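You operate a simulated robot arm through the tools that you are given. There is no shell and no other tool.

You are at the controls of a simulated robot arm. One attempt, no reset.

JOB
Powder the Waves sheet from the heap, rock it till covered, shake off the excess and rack it.
Fine: the excess falls in the blue tray; rack it on the chrome rack; the scoop goes back, the other sheet stays bare. Set down upright: steel scoop.

Only the result counts: the job must be done as asked and must still hold three seconds after the hand-in. Knocking over, shifting, dropping, spilling or breaking anything else fails it. Flat cloth is picked up by pressing the open fingertips on it (5 to 10 N) and closing them slowly along it; thin cloth reads only 2 to 8 mm in the jaws.

ROBOT AND FRAMES
A 6-joint arm with a two-finger parallel gripper, fixed in place. Base frame: the origin is at the foot of the arm, x ahead of it, y to its left, z up. Lengths are in mm, angles in degrees, forces in N, time in s.
Its first joint turns from -166.0 to 166.0 degrees. Payload 3.43 kg.
The TCP is the grasp point between the finger pads, 34 mm short of the fingertips. In the tool frame z runs along the fingers and y along their closing line. The gripper opens to 128 mm. The fingers are 24 mm wide and 12 mm thick; the gripper's body (48 by 130 mm) begins 96 mm behind the TCP.
Orientation is that of the tool frame in the base frame, as [roll, pitch, yaw] about the fixed x, y, z axes, in that order (R = Rz(yaw) Ry(pitch) Rx(roll)). With the fingers straight down and closing along the base's y, the tool's x points along the base's -x, its y along +y and its z along -z.

CONTROLS
- The arm moves only by the tool move_arm. Its argument "rows" is text: rows parted by semicolons, each of 7 numbers parted by spaces: the shift along the base's x, y, z in mm, then the turn, a rotation vector about the base's x, y, z in degrees, then the gripper command, from -1 (fully open) to 1 (shut), values between in proportion. In form: x y z rx ry rz gripper; .... A call has 1 to 20 rows; each row is the pose to reach, as a shift and turn from the pose commanded when the call began. Rows are played at 5 a second. More than 50 mm and 8.6 degrees between two rows, or a gripper value outside its range, and nothing of the call is played. A pose out of reach is approached as far as the arm can. The call stops where the force on the tool passes 40 N (or 10 N more than at its start, if that is more) or the arm is blocked; 0.2 s more then pass. The fingers move at their own pace (about 153 mm/s each) and stop on an object; they squeeze with about 22 N. The grip force told is the motor's: it shows also when the fingers shut on nothing. Time passes only in rows, and 0.2 s behind the last, so rows that repeat a pose let the fingers close. The reply holds the time, the measured pose of the TCP, the force on the tool along the base axes, the opening and the grip force, in the units named above and with some noise, with the torque about the TCP (base axes, N m) and any sound that the robot's microphone picked up, and new pictures: "views" is both (left out), scene, wrist or none.
- Cameras (640 x 400 px; columns grow to the right, rows downward): "scene" is fixed at [50.4, 515.5, 1526.3]; the picture's right is [-0.42, -0.91, 0.00], its down [-0.51, 0.23, -0.83] and it looks along [0.75, -0.35, -0.56] (base axes); focal length 359 px, centre (320, 200). "wrist" rides on the gripper at [76, -11, -160] in the tool frame; the picture's right is [0.15, 0.99, 0.00], its down [-0.88, 0.13, -0.46] and it looks along [-0.45, 0.07, 0.89] (tool axes); focal length 234 px, centre (320, 200). There is no depth. A picture from a camera that has moved, and an enlarged one, comes with that camera's place and axes in the base frame and with its lens. The place of the scene camera against the robot may be out by one fixed shift of up to 25 mm in any direction.
- close_up(camera, box): a new picture of the part [left, top, right, bottom] of that camera's present view, enlarged. No time passes.
- finish_job(): hands the job in; it is judged then, once.

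Places have to be worked out from the pictures, the camera data and where the tool is seen. Open the gripper and draw the arm clear of the work before you hand the job in, unless the task says otherwise.

The tools are called after ">>>" as name(argument=value, ...) on one line, values as JSON. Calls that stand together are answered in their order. move_arm: Moves the arm, as the interface text tells. Its arguments: {"type":"object","properties":{"rows":{"type":"string"},"views":{"type":"string","enum":["both","scene","wrist","none"]}},"required":["rows"]} The other tools are called the same way: close_up (camera, box) takes an enlarged picture of a part of a camera's view; finish_job () hands the job in.

At the start:

```text
time: 0.0
tool_pos: [606.2, -160.6, 1161.5]
ee_rot: [-179.9, 0.0, -180.0]
contact_force: [0.1, -0.3, 0.2]
wrist_torque: [-0.01, -0.02, 0.01]
width: 128.1
finger_force: 0.0
```

scene: 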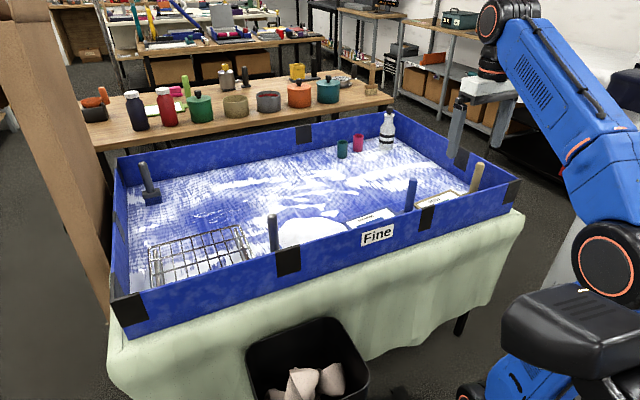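
wrist: 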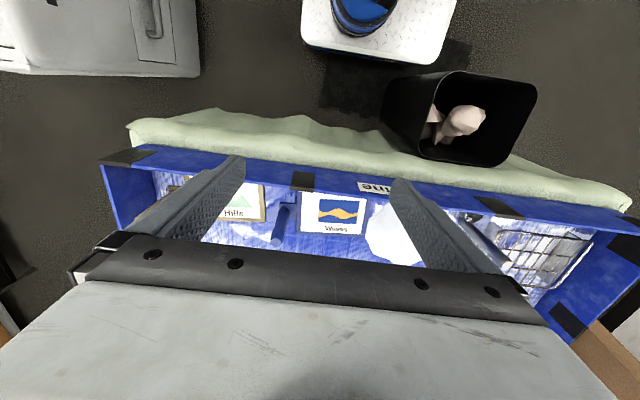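

I start by looking at the tray and its contents in enlarged views before moving anything.

>>> close_up(camera="scene", box=[100, 180, 340, 340])

>>> close_up(camera="scene", box=[300, 90, 540, 250])

>>> close_up(camera="wrist", box=[80, 130, 640, 350])

```text
2.50 times, centred on (220, 260) of scene
camera zoom: at [50.4, 515.5, 1526.3], right [-0.42, -0.91, 0.0], down [-0.51, 0.23, -0.83], along [0.75, -0.35, -0.56], focal length 898 px, centre (570, 50)
```

zoom: 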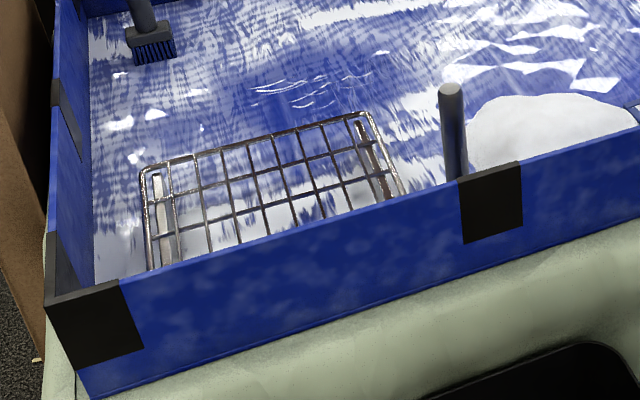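

```text
2.50 times, centred on (420, 170) of scene
camera zoom: at [50.4, 515.5, 1526.3], right [-0.42, -0.91, 0.0], down [-0.51, 0.23, -0.83], along [0.75, -0.35, -0.56], focal length 898 px, centre (70, 275)
```

zoom: 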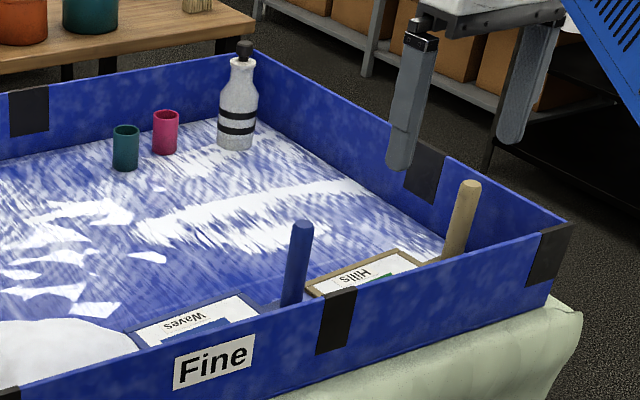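

```text
1.14 times, centred on (360, 240) of wrist
camera zoom: at [529.2, -172.7, 1320.4], right [-0.15, 0.99, 0.0], down [0.88, 0.13, 0.46], along [0.45, 0.07, -0.89], focal length 268 px, centre (274, 154)
```

zoom: 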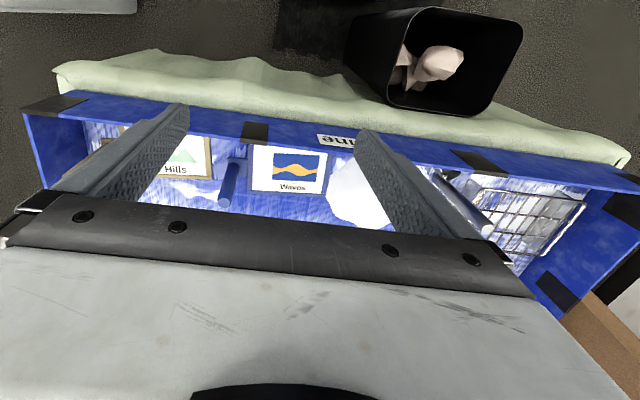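

The wrist picture is upside down (the top is nearest the base). The tray holds the heap, two framed sheets with posts, a scoop-like handle, the rack and a brush. I move the camera over the tray, still high up, for a better look.

>>> move_arm(rows="40 20 0 0 0 0 -1; 80 40 0 0 0 0 -1; 120 60 0 0 0 0 -1; 160 80 0 0 0 0 -1; 200 100 0 0 0 0 -1; 240 120 0 0 0 0 -1")

```text
time: 1.4
tool_pos: [844.8, -41.0, 1152.4]
ee_rot: [179.9, 0.3, 179.9]
contact_force: [-1.1, 0.3, 1.0]
wrist_torque: [0.04, -0.12, -0.01]
width: 128.0
finger_force: 0.0
out of reach, approached as far as the arm can: row 6
camera wrist: at [766.2, -52.1, 1311.7], right [-0.15, 0.99, 0.0], down [0.88, 0.13, 0.46], along [0.46, 0.07, -0.89], focal length 234 px, centre (320, 200)
```

scene: 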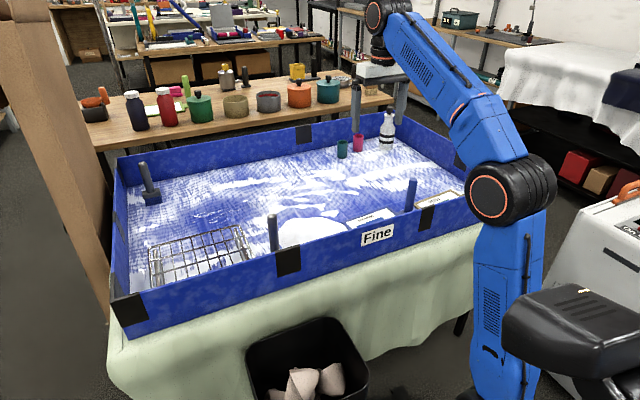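
wrist: 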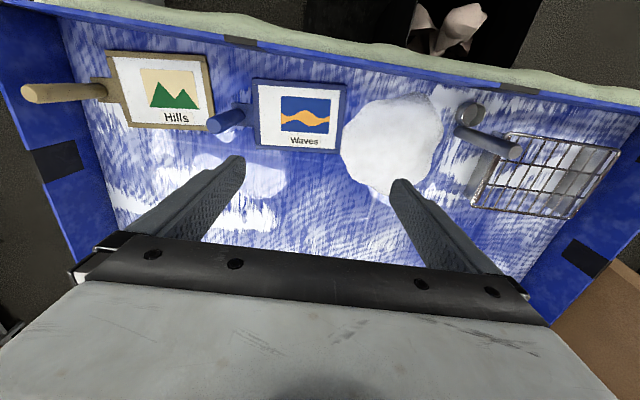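

The view is now clear: the Hills and Waves frames each have an upright post handle, and the heap, steel scoop and rack lie in the row with them. I zoom in on each.

>>> close_up(camera="wrist", box=[10, 30, 250, 180])

>>> close_up(camera="wrist", box=[200, 50, 440, 200])

>>> close_up(camera="wrist", box=[400, 70, 640, 220])

>>> close_up(camera="scene", box=[240, 170, 480, 320])

```text
2.67 times, centred on (130, 105) of wrist
camera zoom: at [766.2, -52.1, 1311.7], right [-0.15, 0.99, 0.0], down [0.88, 0.13, 0.46], along [0.46, 0.07, -0.89], focal length 624 px, centre (827, 453)
```

zoom: 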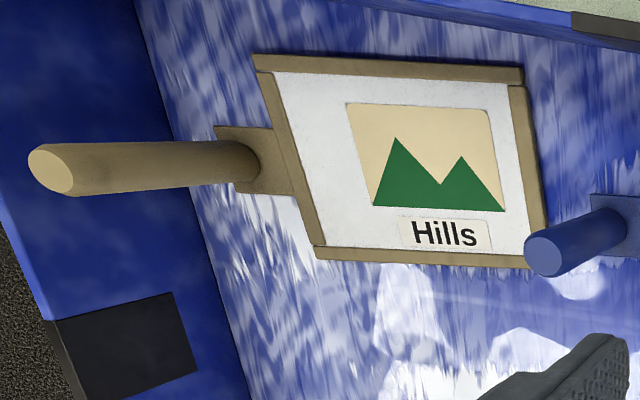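

```text
2.67 times, centred on (320, 125) of wrist
camera zoom: at [766.2, -52.1, 1311.7], right [-0.15, 0.99, 0.0], down [0.88, 0.13, 0.46], along [0.46, 0.07, -0.89], focal length 624 px, centre (320, 400)
```

zoom: 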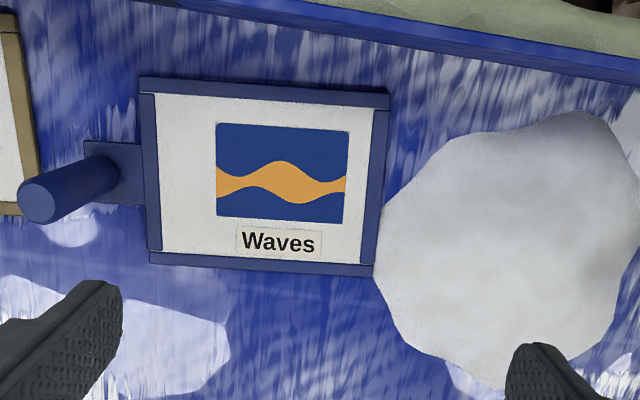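

```text
2.67 times, centred on (520, 145) of wrist
camera zoom: at [766.2, -52.1, 1311.7], right [-0.15, 0.99, 0.0], down [0.88, 0.13, 0.46], along [0.46, 0.07, -0.89], focal length 624 px, centre (-213, 347)
```

zoom: 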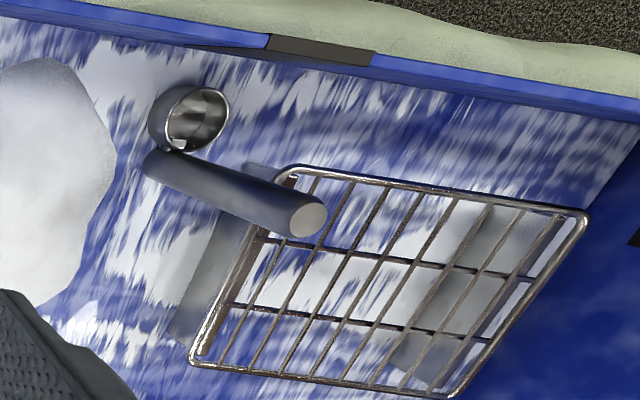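

```text
2.67 times, centred on (360, 245) of scene
camera zoom: at [50.4, 515.5, 1526.3], right [-0.42, -0.91, 0.0], down [-0.51, 0.23, -0.83], along [0.75, -0.35, -0.56], focal length 958 px, centre (213, 80)
```

zoom: 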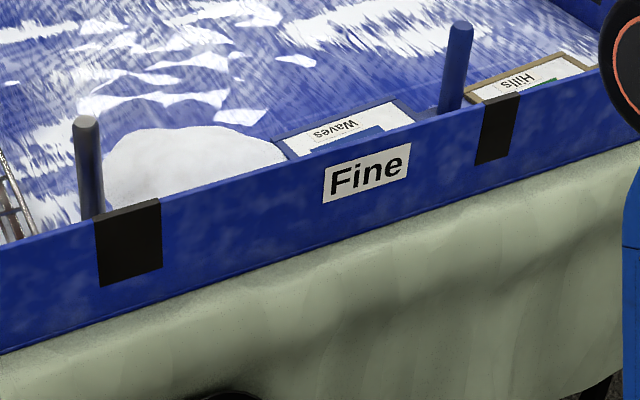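

From two wrist views I put the tray floor at z ≈ 760 and the Waves sheet centre near (841, -72). The scoop handle stands near (828, 285), its top at about z 930. I move the camera closer to the scoop, staying high.

>>> move_arm(rows="-30 40 -5 0 0 0 -1; -50 85 -15 0 0 0 -1; -60 130 -25 0 0 0 -1; -60 175 -35 0 0 0 -1; -60 220 -50 0 0 0 -1; -60 250 -70 0 0 0 -1; -60 250 -70 0 0 0 -1")

```text
refused: row 1 steps farther than a row can; nothing moved
```

The first row was a hair over 50 mm. I shorten the steps and send it again.

>>> move_arm(rows="-25 40 -5 0 0 0 -1; -45 80 -15 0 0 0 -1; -55 125 -25 0 0 0 -1; -60 165 -40 0 0 0 -1; -60 205 -55 0 0 0 -1; -60 250 -70 0 0 0 -1; -60 250 -70 0 0 0 -1")

```text
time: 3.0
tool_pos: [783.4, 209.1, 1082.2]
ee_rot: [-180.0, -0.1, 180.0]
contact_force: [0.7, 1.4, -0.2]
wrist_torque: [0.02, -0.01, 0.01]
width: 128.1
finger_force: 0.0
camera wrist: at [706.5, 197.4, 1241.8], right [-0.15, 0.99, 0.0], down [0.88, 0.13, 0.46], along [0.45, 0.07, -0.89], focal length 234 px, centre (320, 200)
```

scene: 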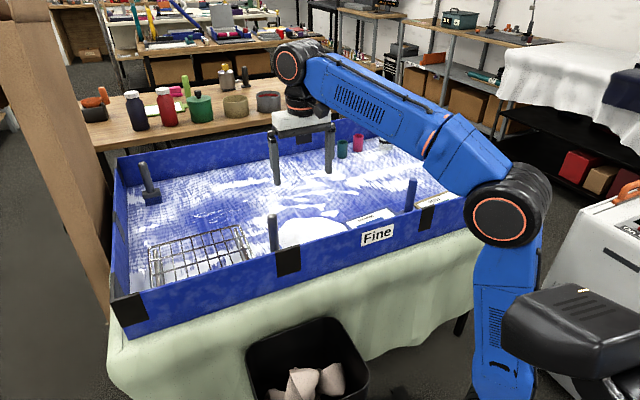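
wrist: 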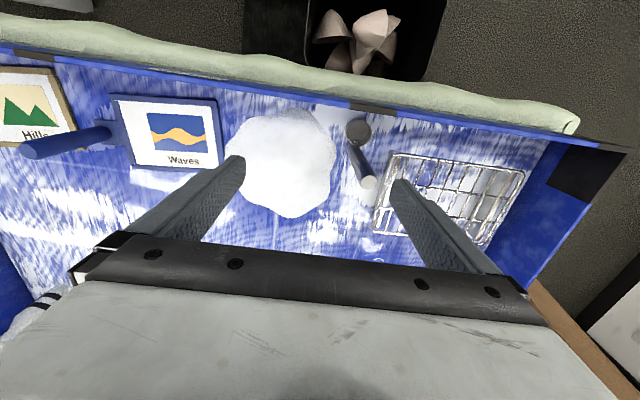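

I now have a view from near overhead of the heap, scoop and rack. I enlarge it to measure them.

>>> close_up(camera="wrist", box=[220, 90, 412, 210])

>>> close_up(camera="wrist", box=[350, 100, 590, 250])

>>> close_up(camera="wrist", box=[0, 50, 240, 200])

```text
3.33 times, centred on (316, 150) of wrist
camera zoom: at [706.5, 197.4, 1241.8], right [-0.15, 0.99, 0.0], down [0.88, 0.13, 0.46], along [0.45, 0.07, -0.89], focal length 781 px, centre (333, 367)
```

zoom: 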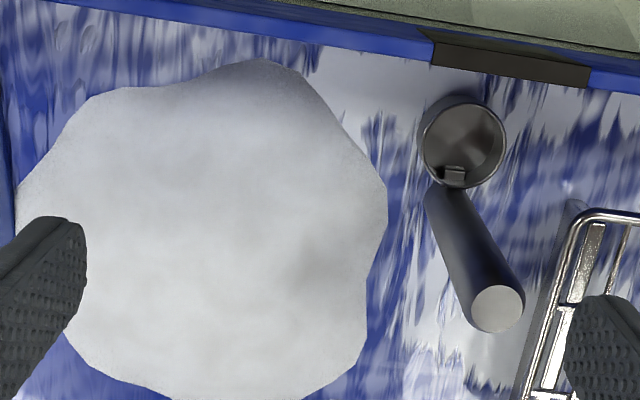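

```text
2.67 times, centred on (470, 175) of wrist
camera zoom: at [706.5, 197.4, 1241.8], right [-0.15, 0.99, 0.0], down [0.88, 0.13, 0.46], along [0.45, 0.07, -0.89], focal length 624 px, centre (-80, 267)
```

zoom: 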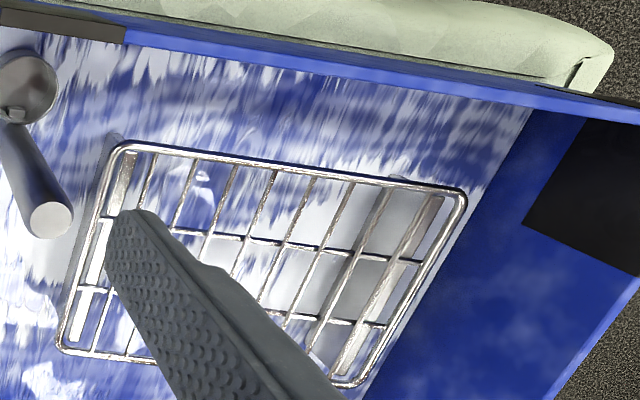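

```text
2.67 times, centred on (120, 125) of wrist
camera zoom: at [706.5, 197.4, 1241.8], right [-0.15, 0.99, 0.0], down [0.88, 0.13, 0.46], along [0.45, 0.07, -0.89], focal length 624 px, centre (853, 400)
```

zoom: 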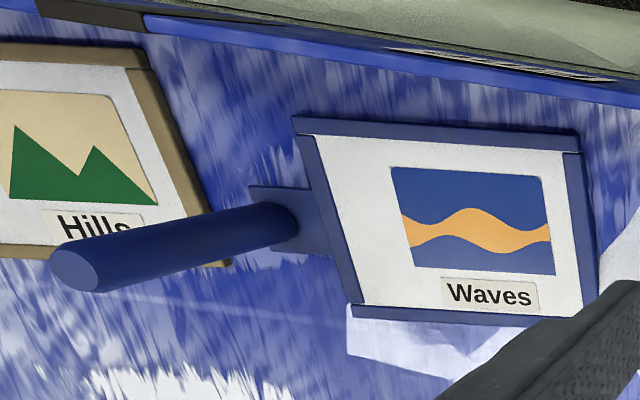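

Measurements so far: the scoop handle is about 23 mm thick at roughly (828, 289), top z ≈ 922, with the cup on its robot side around (787, 287). The rack top is z ≈ 809, spanning x 810–984 and y 358–617. I turn the gripper 90° so it closes along x, half open it, and move above the scoop handle.

>>> move_arm(rows="4 7 -6 0 0 8.2 -0.1; 8 14 -12 0 0 16.4 -0.1; 12 21 -18 0 0 24.6 -0.1; 16 28 -24 0 0 32.8 -0.1; 20 36 -30 0 0 41 -0.1; 24 44 -36 0 0 49.2 -0.1; 28 52 -42 0 0 57.4 -0.1; 32 59 -48 0 0 65.6 -0.1; 36 66 -54 0 0 73.8 -0.1; 40 73 -60 0 0 82 -0.1; 44.6 80 -65 0 0 90 -0.1; 44.6 80 -65 0 0 90 -0.1")

```text
time: 5.6
tool_pos: [827.8, 289.3, 1017.7]
ee_rot: [-179.9, 0.0, -89.9]
contact_force: [-0.1, 0.0, -0.4]
wrist_torque: [0.01, 0.01, 0.01]
width: 70.3
finger_force: 0.2
camera wrist: at [838.7, 212.8, 1177.5], right [-0.99, -0.15, 0.0], down [-0.13, 0.88, 0.46], along [-0.07, 0.45, -0.89], focal length 234 px, centre (320, 200)
```

scene: 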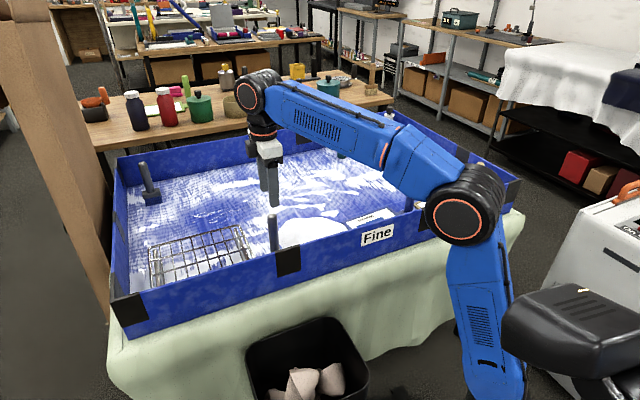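
wrist: 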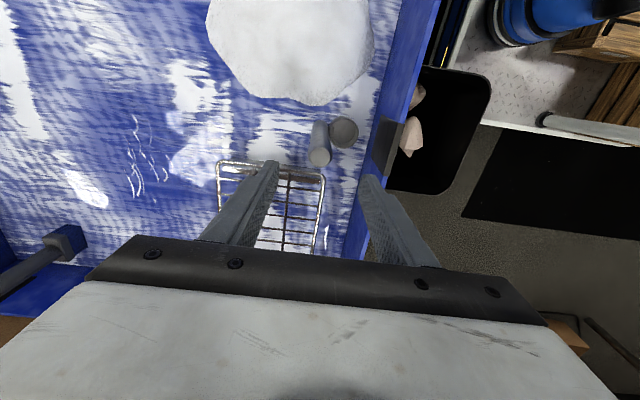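

The scoop handle is seen between the open fingers, still well below them. I zoom in to get its place exactly before going down.

>>> close_up(camera="wrist", box=[240, 95, 400, 195])

>>> close_up(camera="scene", box=[200, 160, 360, 260])

```text
4.00 times, centred on (320, 145) of wrist
camera zoom: at [838.7, 212.8, 1177.5], right [-0.99, -0.15, 0.0], down [-0.13, 0.88, 0.46], along [-0.07, 0.45, -0.89], focal length 937 px, centre (320, 420)
```

zoom: 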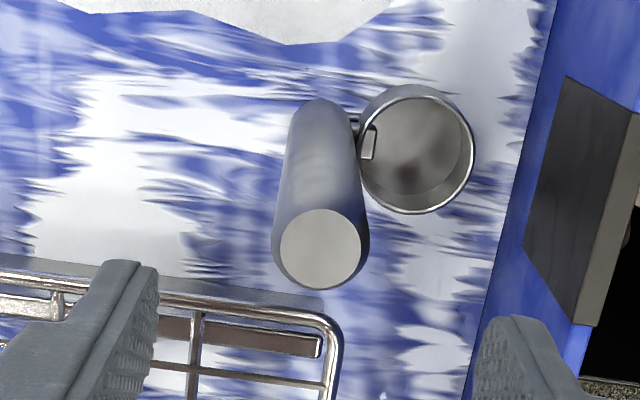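

```text
4.00 times, centred on (280, 210) of scene
camera zoom: at [50.4, 515.5, 1526.3], right [-0.42, -0.91, 0.0], down [-0.51, 0.23, -0.83], along [0.75, -0.35, -0.56], focal length 1437 px, centre (480, 160)
```

zoom: 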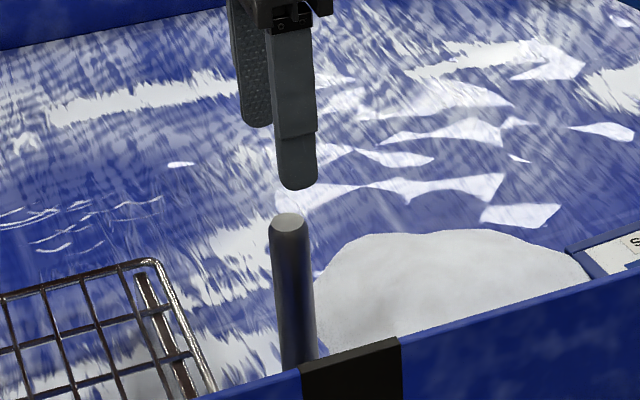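

The handle centre comes out at (827.3, 289.5), right under the TCP, with its top at z ≈ 925. I go straight down to z ≈ 857 with the fingers 70 mm apart.

>>> move_arm(rows="0 0 -40 0 0 0 -0.1; 0 0 -80 0 0 0 -0.1; 0 0 -115 0 0 0 -0.1; 0 0 -140 0 0 0 -0.1; 0 0 -160 0 0 0 -0.1; 0 0 -160 0 0 0 -0.1")

```text
time: 7.0
tool_pos: [828.8, 289.3, 858.5]
ee_rot: [180.0, 0.0, -90.0]
contact_force: [-0.7, 0.3, 0.2]
wrist_torque: [-0.01, -0.02, -0.03]
width: 70.1
finger_force: 0.0
camera wrist: at [838.7, 213.1, 1017.2], right [-0.99, -0.15, 0.0], down [-0.13, 0.88, 0.46], along [-0.07, 0.45, -0.89], focal length 234 px, centre (320, 200)
```

scene: 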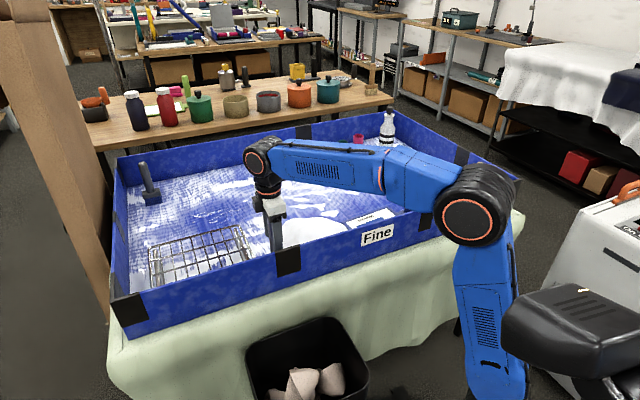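
wrist: 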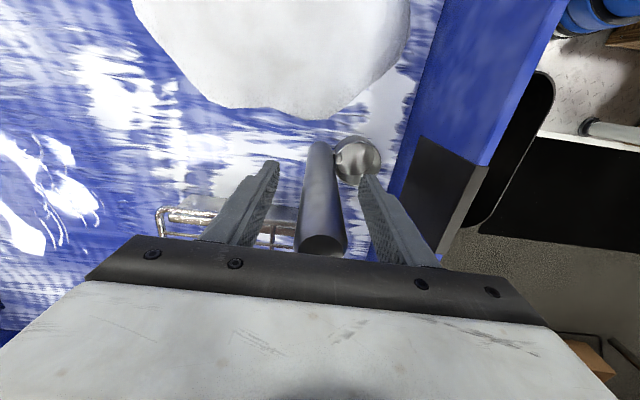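

The handle stands between the fingers, so I close on it gradually.

>>> move_arm(rows="0 0 0 0 0 0 0.3; 0 0 0 0 0 0 0.5; 0 0 0 0 0 0 0.58; 0 0 0 0 0 0 0.63; 0 0 0 0 0 0 0.68; 0 0 0 0 0 0 1; 0 0 0 0 0 0 1; 0 0 0 0 0 0 1")

```text
time: 8.8
tool_pos: [828.3, 289.4, 858.2]
ee_rot: [-179.9, 0.0, -90.0]
contact_force: [-0.2, -0.4, -0.7]
wrist_torque: [0.0, -0.02, 0.05]
width: 27.3
finger_force: 22.4
camera wrist: at [838.7, 213.1, 1017.3], right [-0.99, -0.15, 0.0], down [-0.13, 0.88, 0.46], along [-0.07, 0.45, -0.89], focal length 234 px, centre (320, 200)
```

scene: 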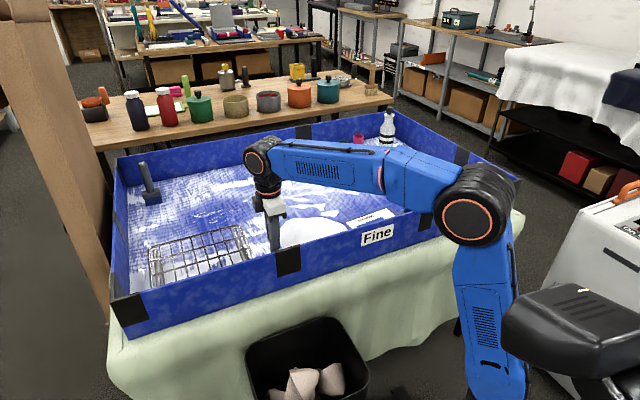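
wrist: 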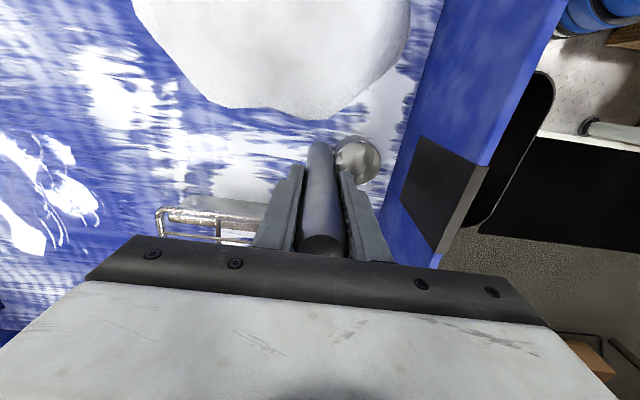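

The grip holds at 27.3 mm with 22 N, and I note the rest pose as (828.3, 289.4, 858.3). Now I lift the scoop straight up and read its weight.

>>> move_arm(rows="0 0 10 0 0 0 1; 0 0 30 0 0 0 1; 0 0 55 0 0 0 1; 0 0 80 0 0 0 1; 0 0 100 0 0 0 1; 0 0 100 0 0 0 1")

```text
time: 10.2
tool_pos: [827.9, 289.4, 958.7]
ee_rot: [180.0, 0.0, -90.0]
contact_force: [-0.1, 0.8, -1.8]
wrist_torque: [-0.03, -0.03, -0.02]
width: 27.3
finger_force: 21.9
camera wrist: at [838.4, 212.4, 1117.8], right [-0.99, -0.15, 0.0], down [-0.13, 0.88, 0.46], along [-0.07, 0.45, -0.89], focal length 234 px, centre (320, 200)
```

scene: 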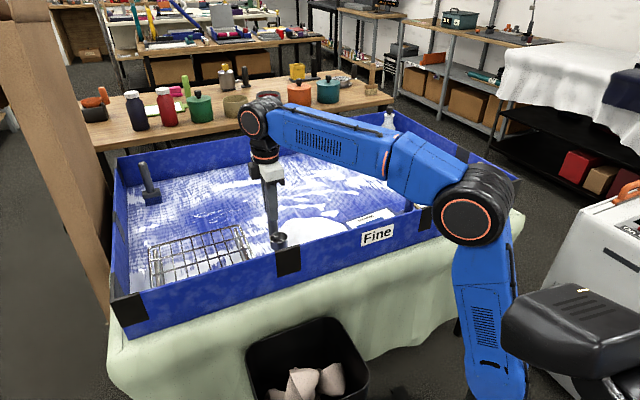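
wrist: 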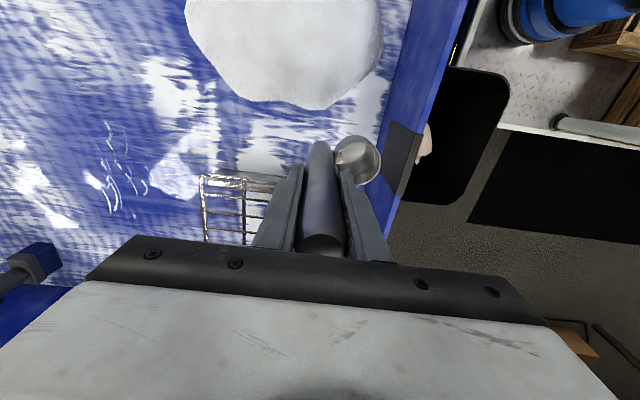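

The scoop weighs under 2 N and sits firmly in the grip. Next I study the heap's shape to judge its height before digging.

>>> close_up(camera="scene", box=[240, 190, 400, 290])

>>> close_up(camera="wrist", box=[170, 0, 410, 150])

```text
4.00 times, centred on (320, 240) of scene
camera zoom: at [50.4, 515.5, 1526.3], right [-0.42, -0.91, 0.0], down [-0.51, 0.23, -0.83], along [0.75, -0.35, -0.56], focal length 1437 px, centre (320, 40)
```

zoom: 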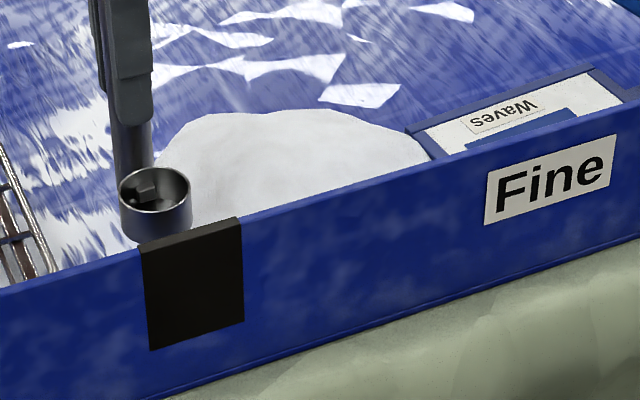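

```text
2.67 times, centred on (290, 75) of wrist
camera zoom: at [838.4, 212.4, 1117.8], right [-0.99, -0.15, 0.0], down [-0.13, 0.88, 0.46], along [-0.07, 0.45, -0.89], focal length 624 px, centre (400, 533)
```

zoom: 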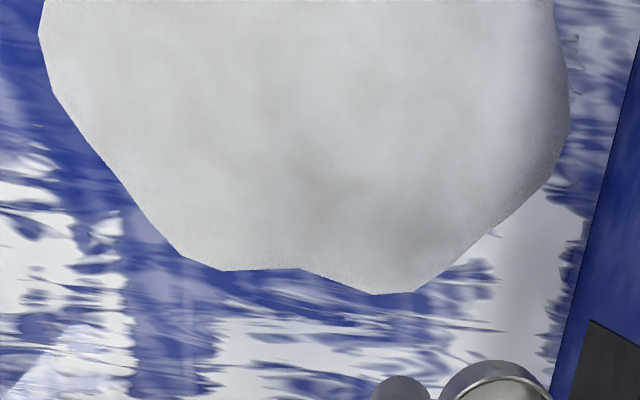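

The cup is about 47 mm wide and 26 mm tall, and the heap spans roughly x 760–1000 and y 18–254. I carry the scoop over the heap's far half, tipping it 45° so its mouth faces the robot, ready to drag it through the powder.

>>> move_arm(rows="4 -18 2 0 -5 0 1; 11 -43 4 0 -13 0 1; 19 -70 6 0 -21 0 1; 27 -97 6 0 -29 0 1; 35 -122 6 0 -37 0 1; 45 -150 6 0 -45 0 1; 45 -150 6 0 -45 0 1")

```text
time: 11.8
tool_pos: [873.6, 139.6, 963.6]
ee_rot: [-134.9, 0.0, -90.0]
contact_force: [0.2, 0.2, -1.9]
wrist_torque: [0.01, 0.04, 0.0]
width: 27.2
finger_force: 22.2
camera wrist: at [767.2, 63.1, 1083.8], right [-0.7, -0.15, -0.7], down [-0.41, 0.88, 0.23], along [0.58, 0.45, -0.68], focal length 234 px, centre (320, 200)
```

scene: 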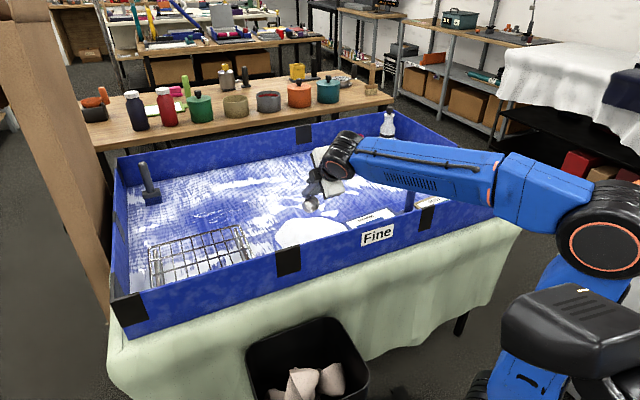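
wrist: 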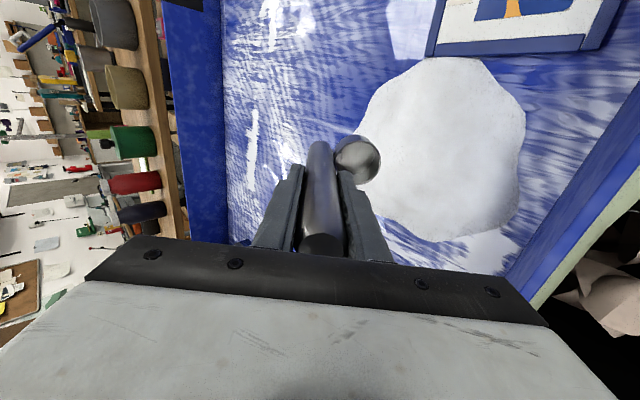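

The tilt is good and the cup hangs over the heap's far part. I lower it in steps and watch the force.

>>> move_arm(rows="0 0 -25 0 0 0 1; 0 0 -45 0 0 0 1; 0 0 -58 0 0 0 1; 0 0 -66 0 0 0 1; 0 0 -66 0 0 0 1")

```text
time: 13.0
tool_pos: [872.8, 138.9, 896.5]
ee_rot: [-135.1, 0.1, -90.0]
contact_force: [0.3, -0.5, -1.9]
wrist_torque: [0.03, 0.03, 0.01]
width: 27.2
finger_force: 22.5
camera wrist: at [767.6, 62.4, 1018.3], right [-0.7, -0.15, -0.7], down [-0.41, 0.88, 0.23], along [0.58, 0.45, -0.68], focal length 234 px, centre (320, 200)
```

scene: 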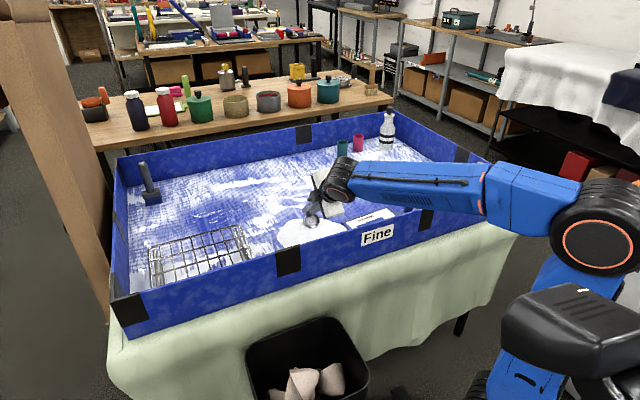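
wrist: 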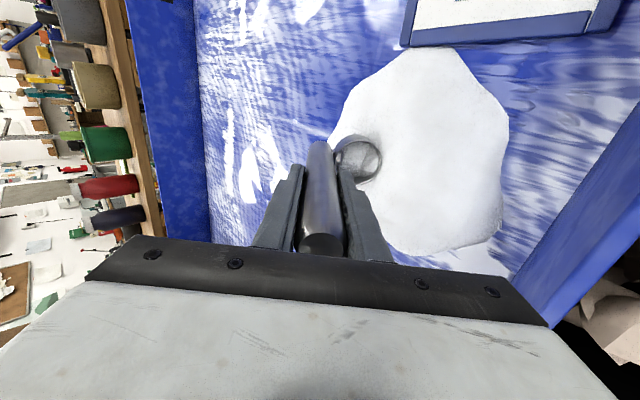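

>>> close_up(camera="scene", box=[260, 180, 380, 255])

>>> close_up(camera="wrist", box=[280, 100, 440, 200])

```text
5.33 times, centred on (320, 218) of scene
camera zoom: at [50.4, 515.5, 1526.3], right [-0.42, -0.91, 0.0], down [-0.51, 0.23, -0.83], along [0.75, -0.35, -0.56], focal length 1916 px, centre (320, 107)
```

zoom: 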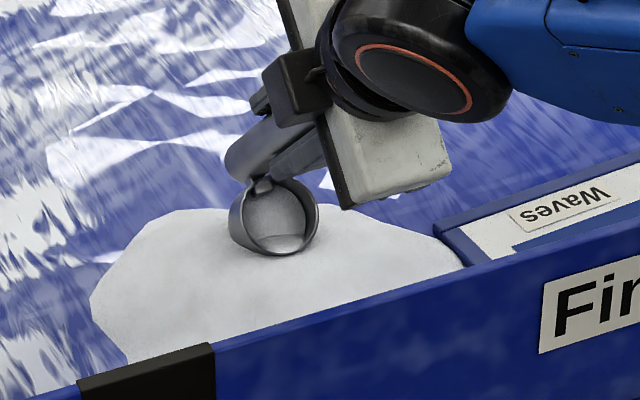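

```text
4.00 times, centred on (360, 150) of wrist
camera zoom: at [767.6, 62.4, 1018.3], right [-0.7, -0.15, -0.7], down [-0.41, 0.88, 0.23], along [0.58, 0.45, -0.68], focal length 937 px, centre (160, 400)
```

zoom: 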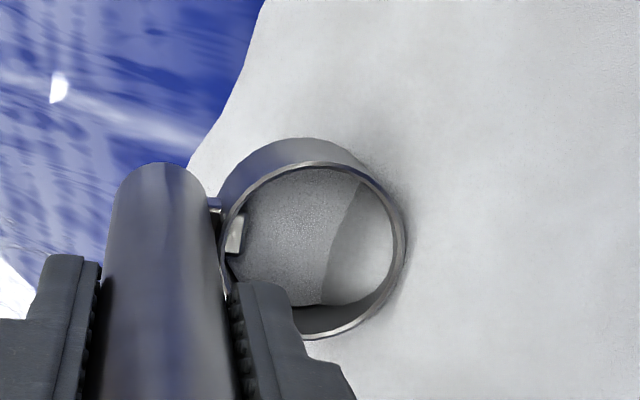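

The cup goes into the heap with no resistance, and powder shows inside its mouth. I lower it further, drag it toward the robot, and roll it upright while it stays buried near the floor.

>>> move_arm(rows="-10 0 -8 0 0 0 1; -20 0 -16 0 0 0 1; -35 0 -16 0 0 0 1; -50 0 -16 0 0 0 1; -38.5 0 -13 0 8 0 1; -29 0 -12.5 0 16 0 1; -18 0 -14.5 0 24 0 1; -7 0 -19 0 32 0 1; 6.5 0 -25.4 0 40 0 1; 14 0 -30 0 45 0 1; 14 0 -30 0 45 0 1; 14 0 -30 0 45 0 1")

```text
time: 15.6
tool_pos: [888.2, 138.7, 866.5]
ee_rot: [-180.0, 0.0, -90.1]
contact_force: [0.2, -0.1, -1.8]
wrist_torque: [0.01, 0.01, -0.01]
width: 27.2
finger_force: 21.4
camera wrist: at [897.7, 62.7, 1026.4], right [-0.99, -0.15, 0.0], down [-0.13, 0.88, 0.46], along [-0.07, 0.45, -0.89], focal length 234 px, centre (320, 200)
```

scene: 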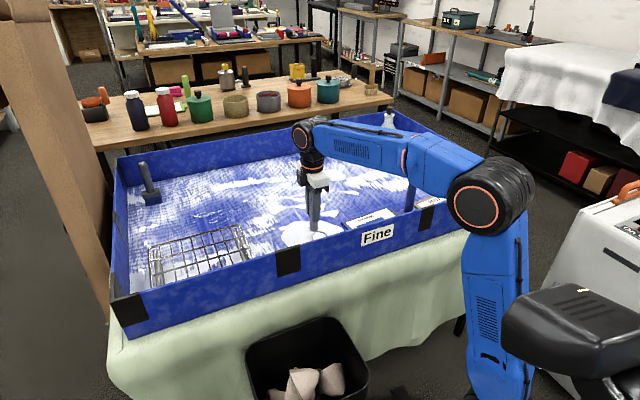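
wrist: 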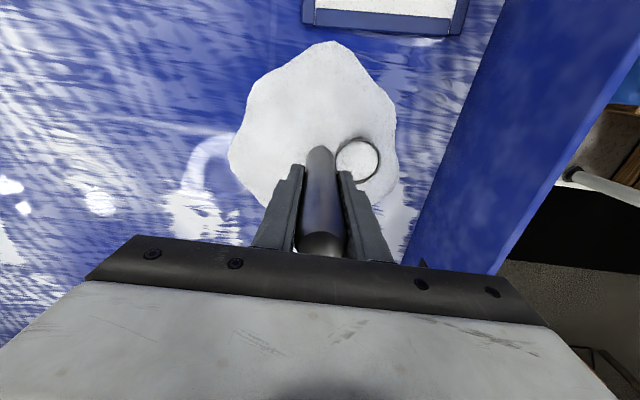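

The cup is buried and brimming with powder. I raise it slowly, kept level, and look inside.

>>> move_arm(rows="0 0 8 0 0 0 1; 0 0 18 0 0 0 1; 0 0 30 0 0 0 1; 0 0 45 0 0 0 1; 0 0 60 0 0 0 1; 0 0 60 0 0 0 1")

>>> close_up(camera="wrist", box=[200, 20, 440, 170])

>>> close_up(camera="scene", box=[260, 180, 380, 255])

```text
time: 17.0
tool_pos: [887.9, 138.5, 927.9]
ee_rot: [-180.0, 0.1, -90.0]
contact_force: [-0.3, 0.1, -1.5]
wrist_torque: [-0.01, -0.02, 0.0]
width: 27.2
finger_force: 21.6
camera wrist: at [897.5, 62.5, 1086.6], right [-0.99, -0.15, 0.0], down [-0.13, 0.88, 0.46], along [-0.07, 0.45, -0.89], focal length 234 px, centre (320, 200)
```

scene: 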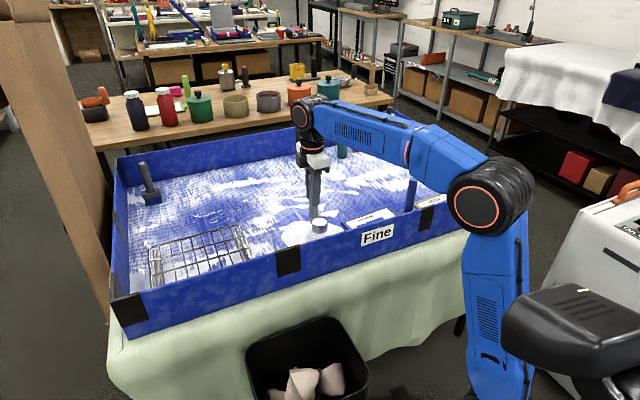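
wrist: 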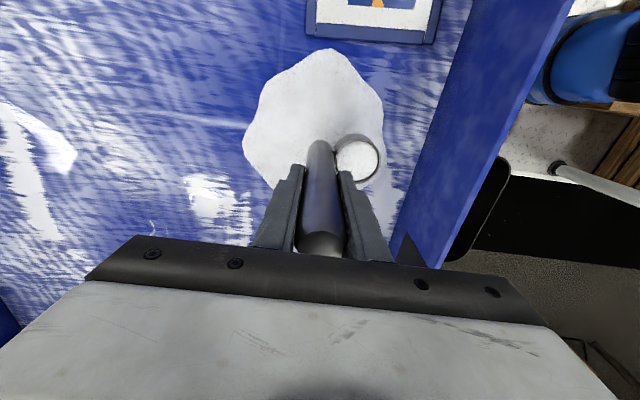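

```text
2.67 times, centred on (320, 95) of wrist
camera zoom: at [897.5, 62.5, 1086.6], right [-0.99, -0.15, 0.0], down [-0.13, 0.88, 0.46], along [-0.07, 0.45, -0.89], focal length 624 px, centre (320, 480)
```

zoom: 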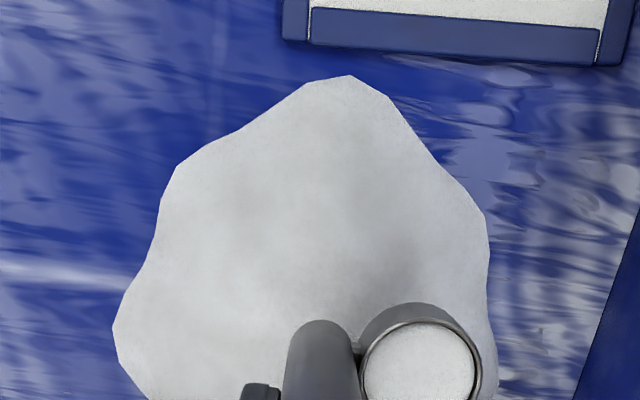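

```text
5.33 times, centred on (320, 218) of scene
camera zoom: at [50.4, 515.5, 1526.3], right [-0.42, -0.91, 0.0], down [-0.51, 0.23, -0.83], along [0.75, -0.35, -0.56], focal length 1916 px, centre (320, 107)
```

zoom: 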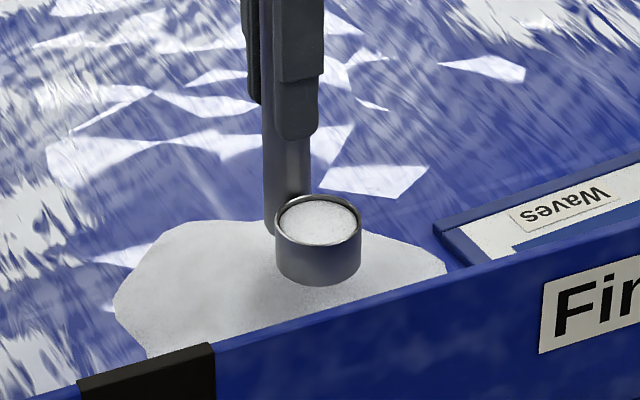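

The cup is full and the heap has visibly shrunk. I carry the scoop level and gently over the middle of the Waves sheet, about (850, -85).

>>> move_arm(rows="0 -8 4 0 0 0 1; 0 -24 8 0 0 0 1; 0 -46 10 0 0 0 1; 0 -70 10 0 0 0 1; 0 -95 10 0 0 0 1; 0 -120 10 0 0 0 1; 0 -145 10 0 0 0 1; 0 -170 10 0 0 0 1; 0 -190 10 0 0 0 1; 0 -206 10 0 0 0 1; 0 -216 10 0 0 0 1; 0 -220 10 0 0 0 1; 0 -220 10 0 0 0 1")

>>> close_up(camera="scene", box=[300, 170, 460, 270])

```text
time: 19.8
tool_pos: [887.0, -82.2, 937.6]
ee_rot: [180.0, 0.0, -90.0]
contact_force: [-0.2, -0.4, -1.2]
wrist_torque: [-0.01, -0.01, 0.0]
width: 27.5
finger_force: 22.1
camera wrist: at [897.9, -157.0, 1097.3], right [-0.99, -0.15, 0.0], down [-0.13, 0.88, 0.46], along [-0.07, 0.45, -0.89], focal length 234 px, centre (320, 200)
```

scene: 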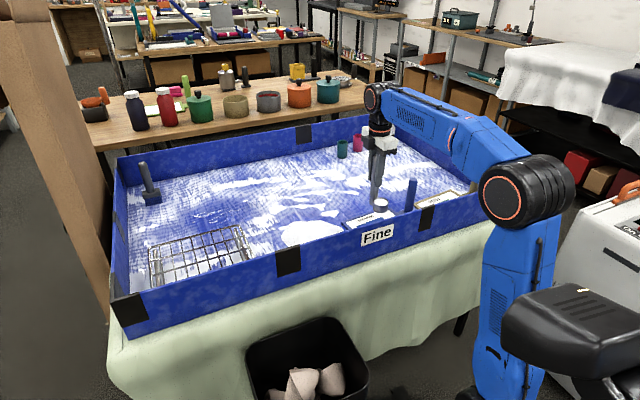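
wrist: 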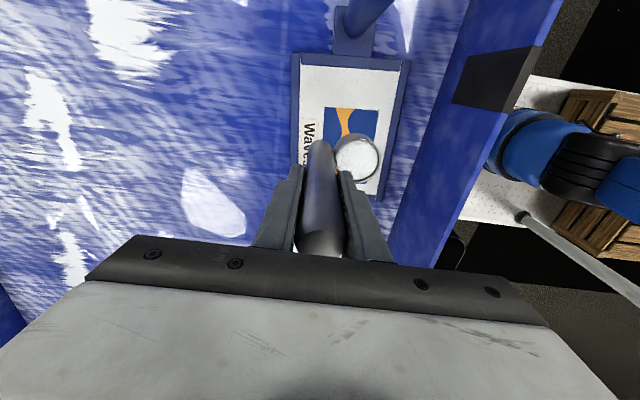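

```text
4.00 times, centred on (380, 220) of scene
camera zoom: at [50.4, 515.5, 1526.3], right [-0.42, -0.91, 0.0], down [-0.51, 0.23, -0.83], along [0.75, -0.35, -0.56], focal length 1437 px, centre (80, 120)
```

zoom: 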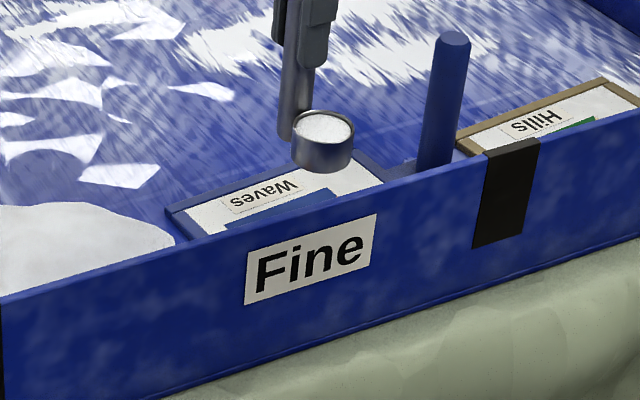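

The brimming cup hangs over the Waves sheet's centre. I tip it outward to 40°, keeping the pouring lip over the middle of the sheet, and check whether powder starts to run.

>>> move_arm(rows="-6 0 4.4 0 -8 0 1; -13 0 8 0 -16 0 1; -20.5 0 8.4 0 -24 0 1; -29 0 7.4 0 -32 0 1; -37 0 4 0 -40 0 1; -37 0 4 0 -40 0 1")

>>> close_up(camera="scene", box=[300, 170, 460, 270])

>>> close_up(camera="wrist", box=[260, 40, 460, 165])

```text
time: 21.2
tool_pos: [851.0, -82.0, 942.0]
ee_rot: [-140.0, 0.0, -90.1]
contact_force: [-0.5, -0.1, -1.6]
wrist_torque: [0.06, 0.07, 0.0]
width: 27.3
finger_force: 22.2
camera wrist: at [755.1, -157.5, 1070.9], right [-0.76, -0.15, -0.64], down [-0.39, 0.88, 0.26], along [0.52, 0.45, -0.72], focal length 234 px, centre (320, 200)
```

scene: 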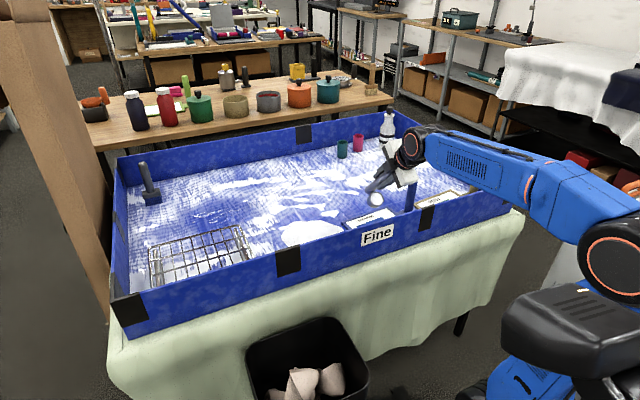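
wrist: 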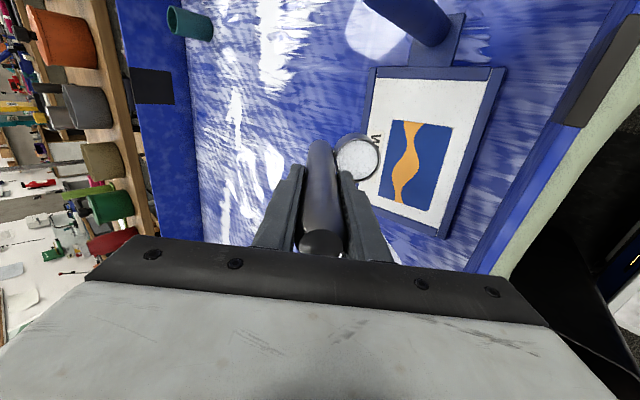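

```text
4.00 times, centred on (380, 220) of scene
camera zoom: at [50.4, 515.5, 1526.3], right [-0.42, -0.91, 0.0], down [-0.51, 0.23, -0.83], along [0.75, -0.35, -0.56], focal length 1437 px, centre (80, 120)
```

zoom: 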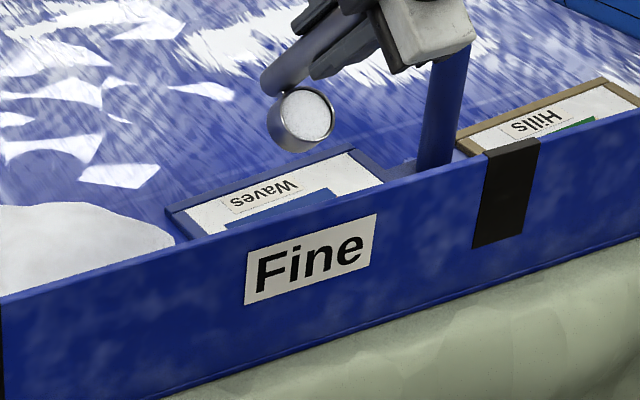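

```text
3.20 times, centred on (360, 102) of wrist
camera zoom: at [755.1, -157.5, 1070.9], right [-0.76, -0.15, -0.64], down [-0.39, 0.88, 0.26], along [0.52, 0.45, -0.72], focal length 749 px, centre (192, 512)
```

zoom: 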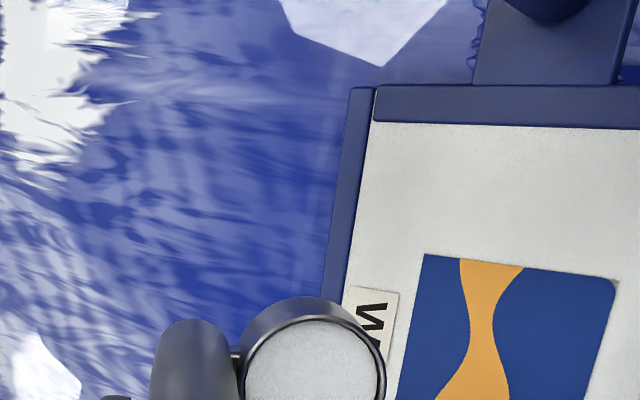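

Nothing runs at 40°, so I keep tipping to 64° with the mouth centred over the sheet.

>>> move_arm(rows="-25 0 -2 0 -8 0 1; -38 0 -5 0 -16 0 1; -50 0 -10 0 -24 0 1; -50 0 -10 0 -24 0 1; -50 0 -10 0 -24 0 1")

>>> close_up(camera="scene", box=[300, 170, 460, 270])

>>> close_up(camera="wrist", box=[260, 40, 460, 165])

```text
time: 22.4
tool_pos: [800.1, -81.8, 931.4]
ee_rot: [-115.9, 0.0, -90.0]
contact_force: [0.2, 0.1, -1.7]
wrist_torque: [0.0, 0.07, 0.02]
width: 27.1
finger_force: 21.7
camera wrist: at [660.6, -157.6, 1011.8], right [-0.43, -0.15, -0.89], down [-0.47, 0.88, 0.08], along [0.77, 0.45, -0.45], focal length 234 px, centre (320, 200)
```

scene: 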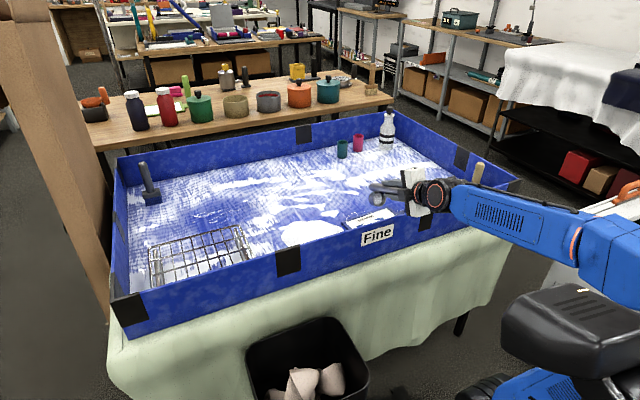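
wrist: 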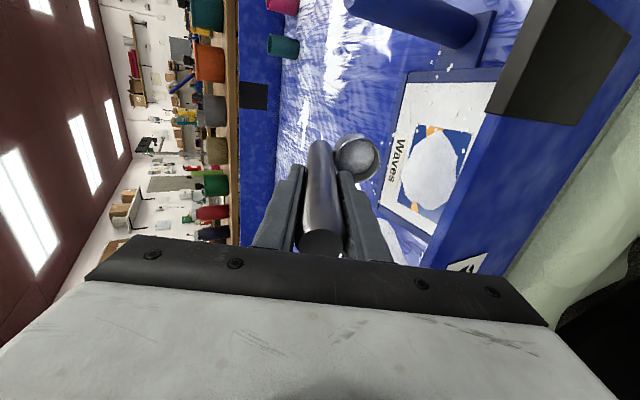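

```text
4.00 times, centred on (380, 220) of scene
camera zoom: at [50.4, 515.5, 1526.3], right [-0.42, -0.91, 0.0], down [-0.51, 0.23, -0.83], along [0.75, -0.35, -0.56], focal length 1437 px, centre (80, 120)
```

zoom: 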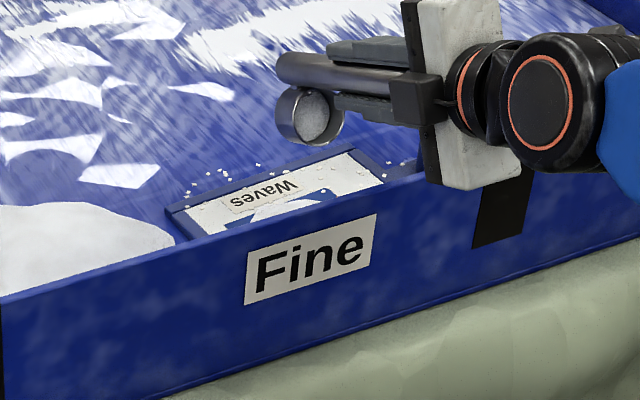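

```text
3.20 times, centred on (360, 102) of wrist
camera zoom: at [660.6, -157.6, 1011.8], right [-0.43, -0.15, -0.89], down [-0.47, 0.88, 0.08], along [0.77, 0.45, -0.45], focal length 749 px, centre (192, 512)
```

zoom: 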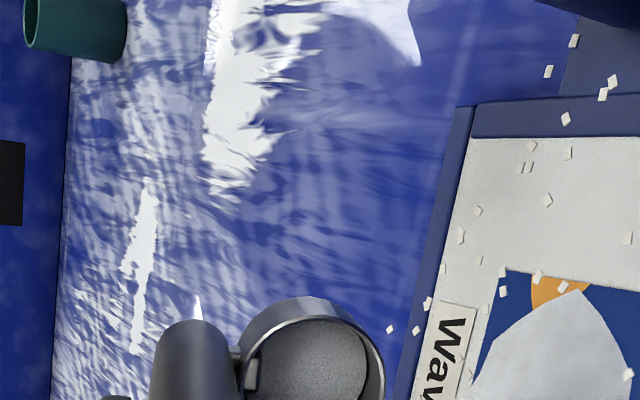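

Powder has run onto the sheet in a mound. I check whether the cup is empty.

>>> close_up(camera="wrist", box=[310, 110, 520, 241])

>>> close_up(camera="scene", box=[355, 180, 435, 230])

```text
3.05 times, centred on (415, 176) of wrist
camera zoom: at [660.6, -157.6, 1011.8], right [-0.43, -0.15, -0.89], down [-0.47, 0.88, 0.08], along [0.77, 0.45, -0.45], focal length 714 px, centre (30, 275)
```

zoom: 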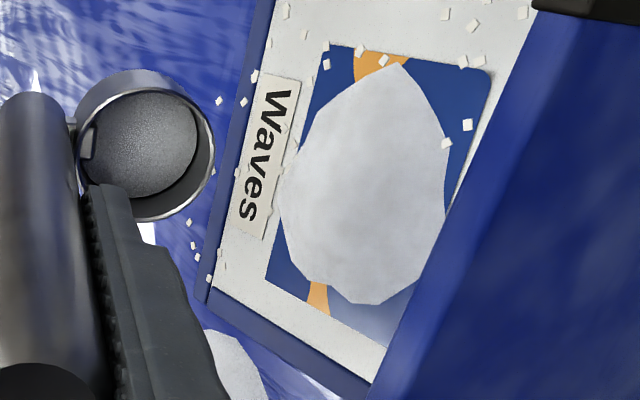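

```text
8.00 times, centred on (395, 205) of scene
camera zoom: at [50.4, 515.5, 1526.3], right [-0.42, -0.91, 0.0], down [-0.51, 0.23, -0.83], along [0.75, -0.35, -0.56], focal length 2874 px, centre (-280, 160)
```

zoom: 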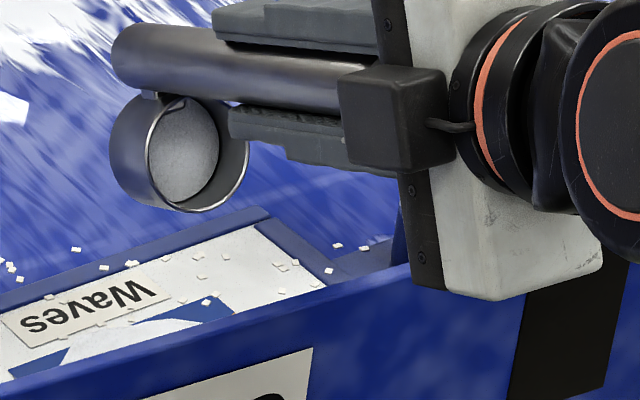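

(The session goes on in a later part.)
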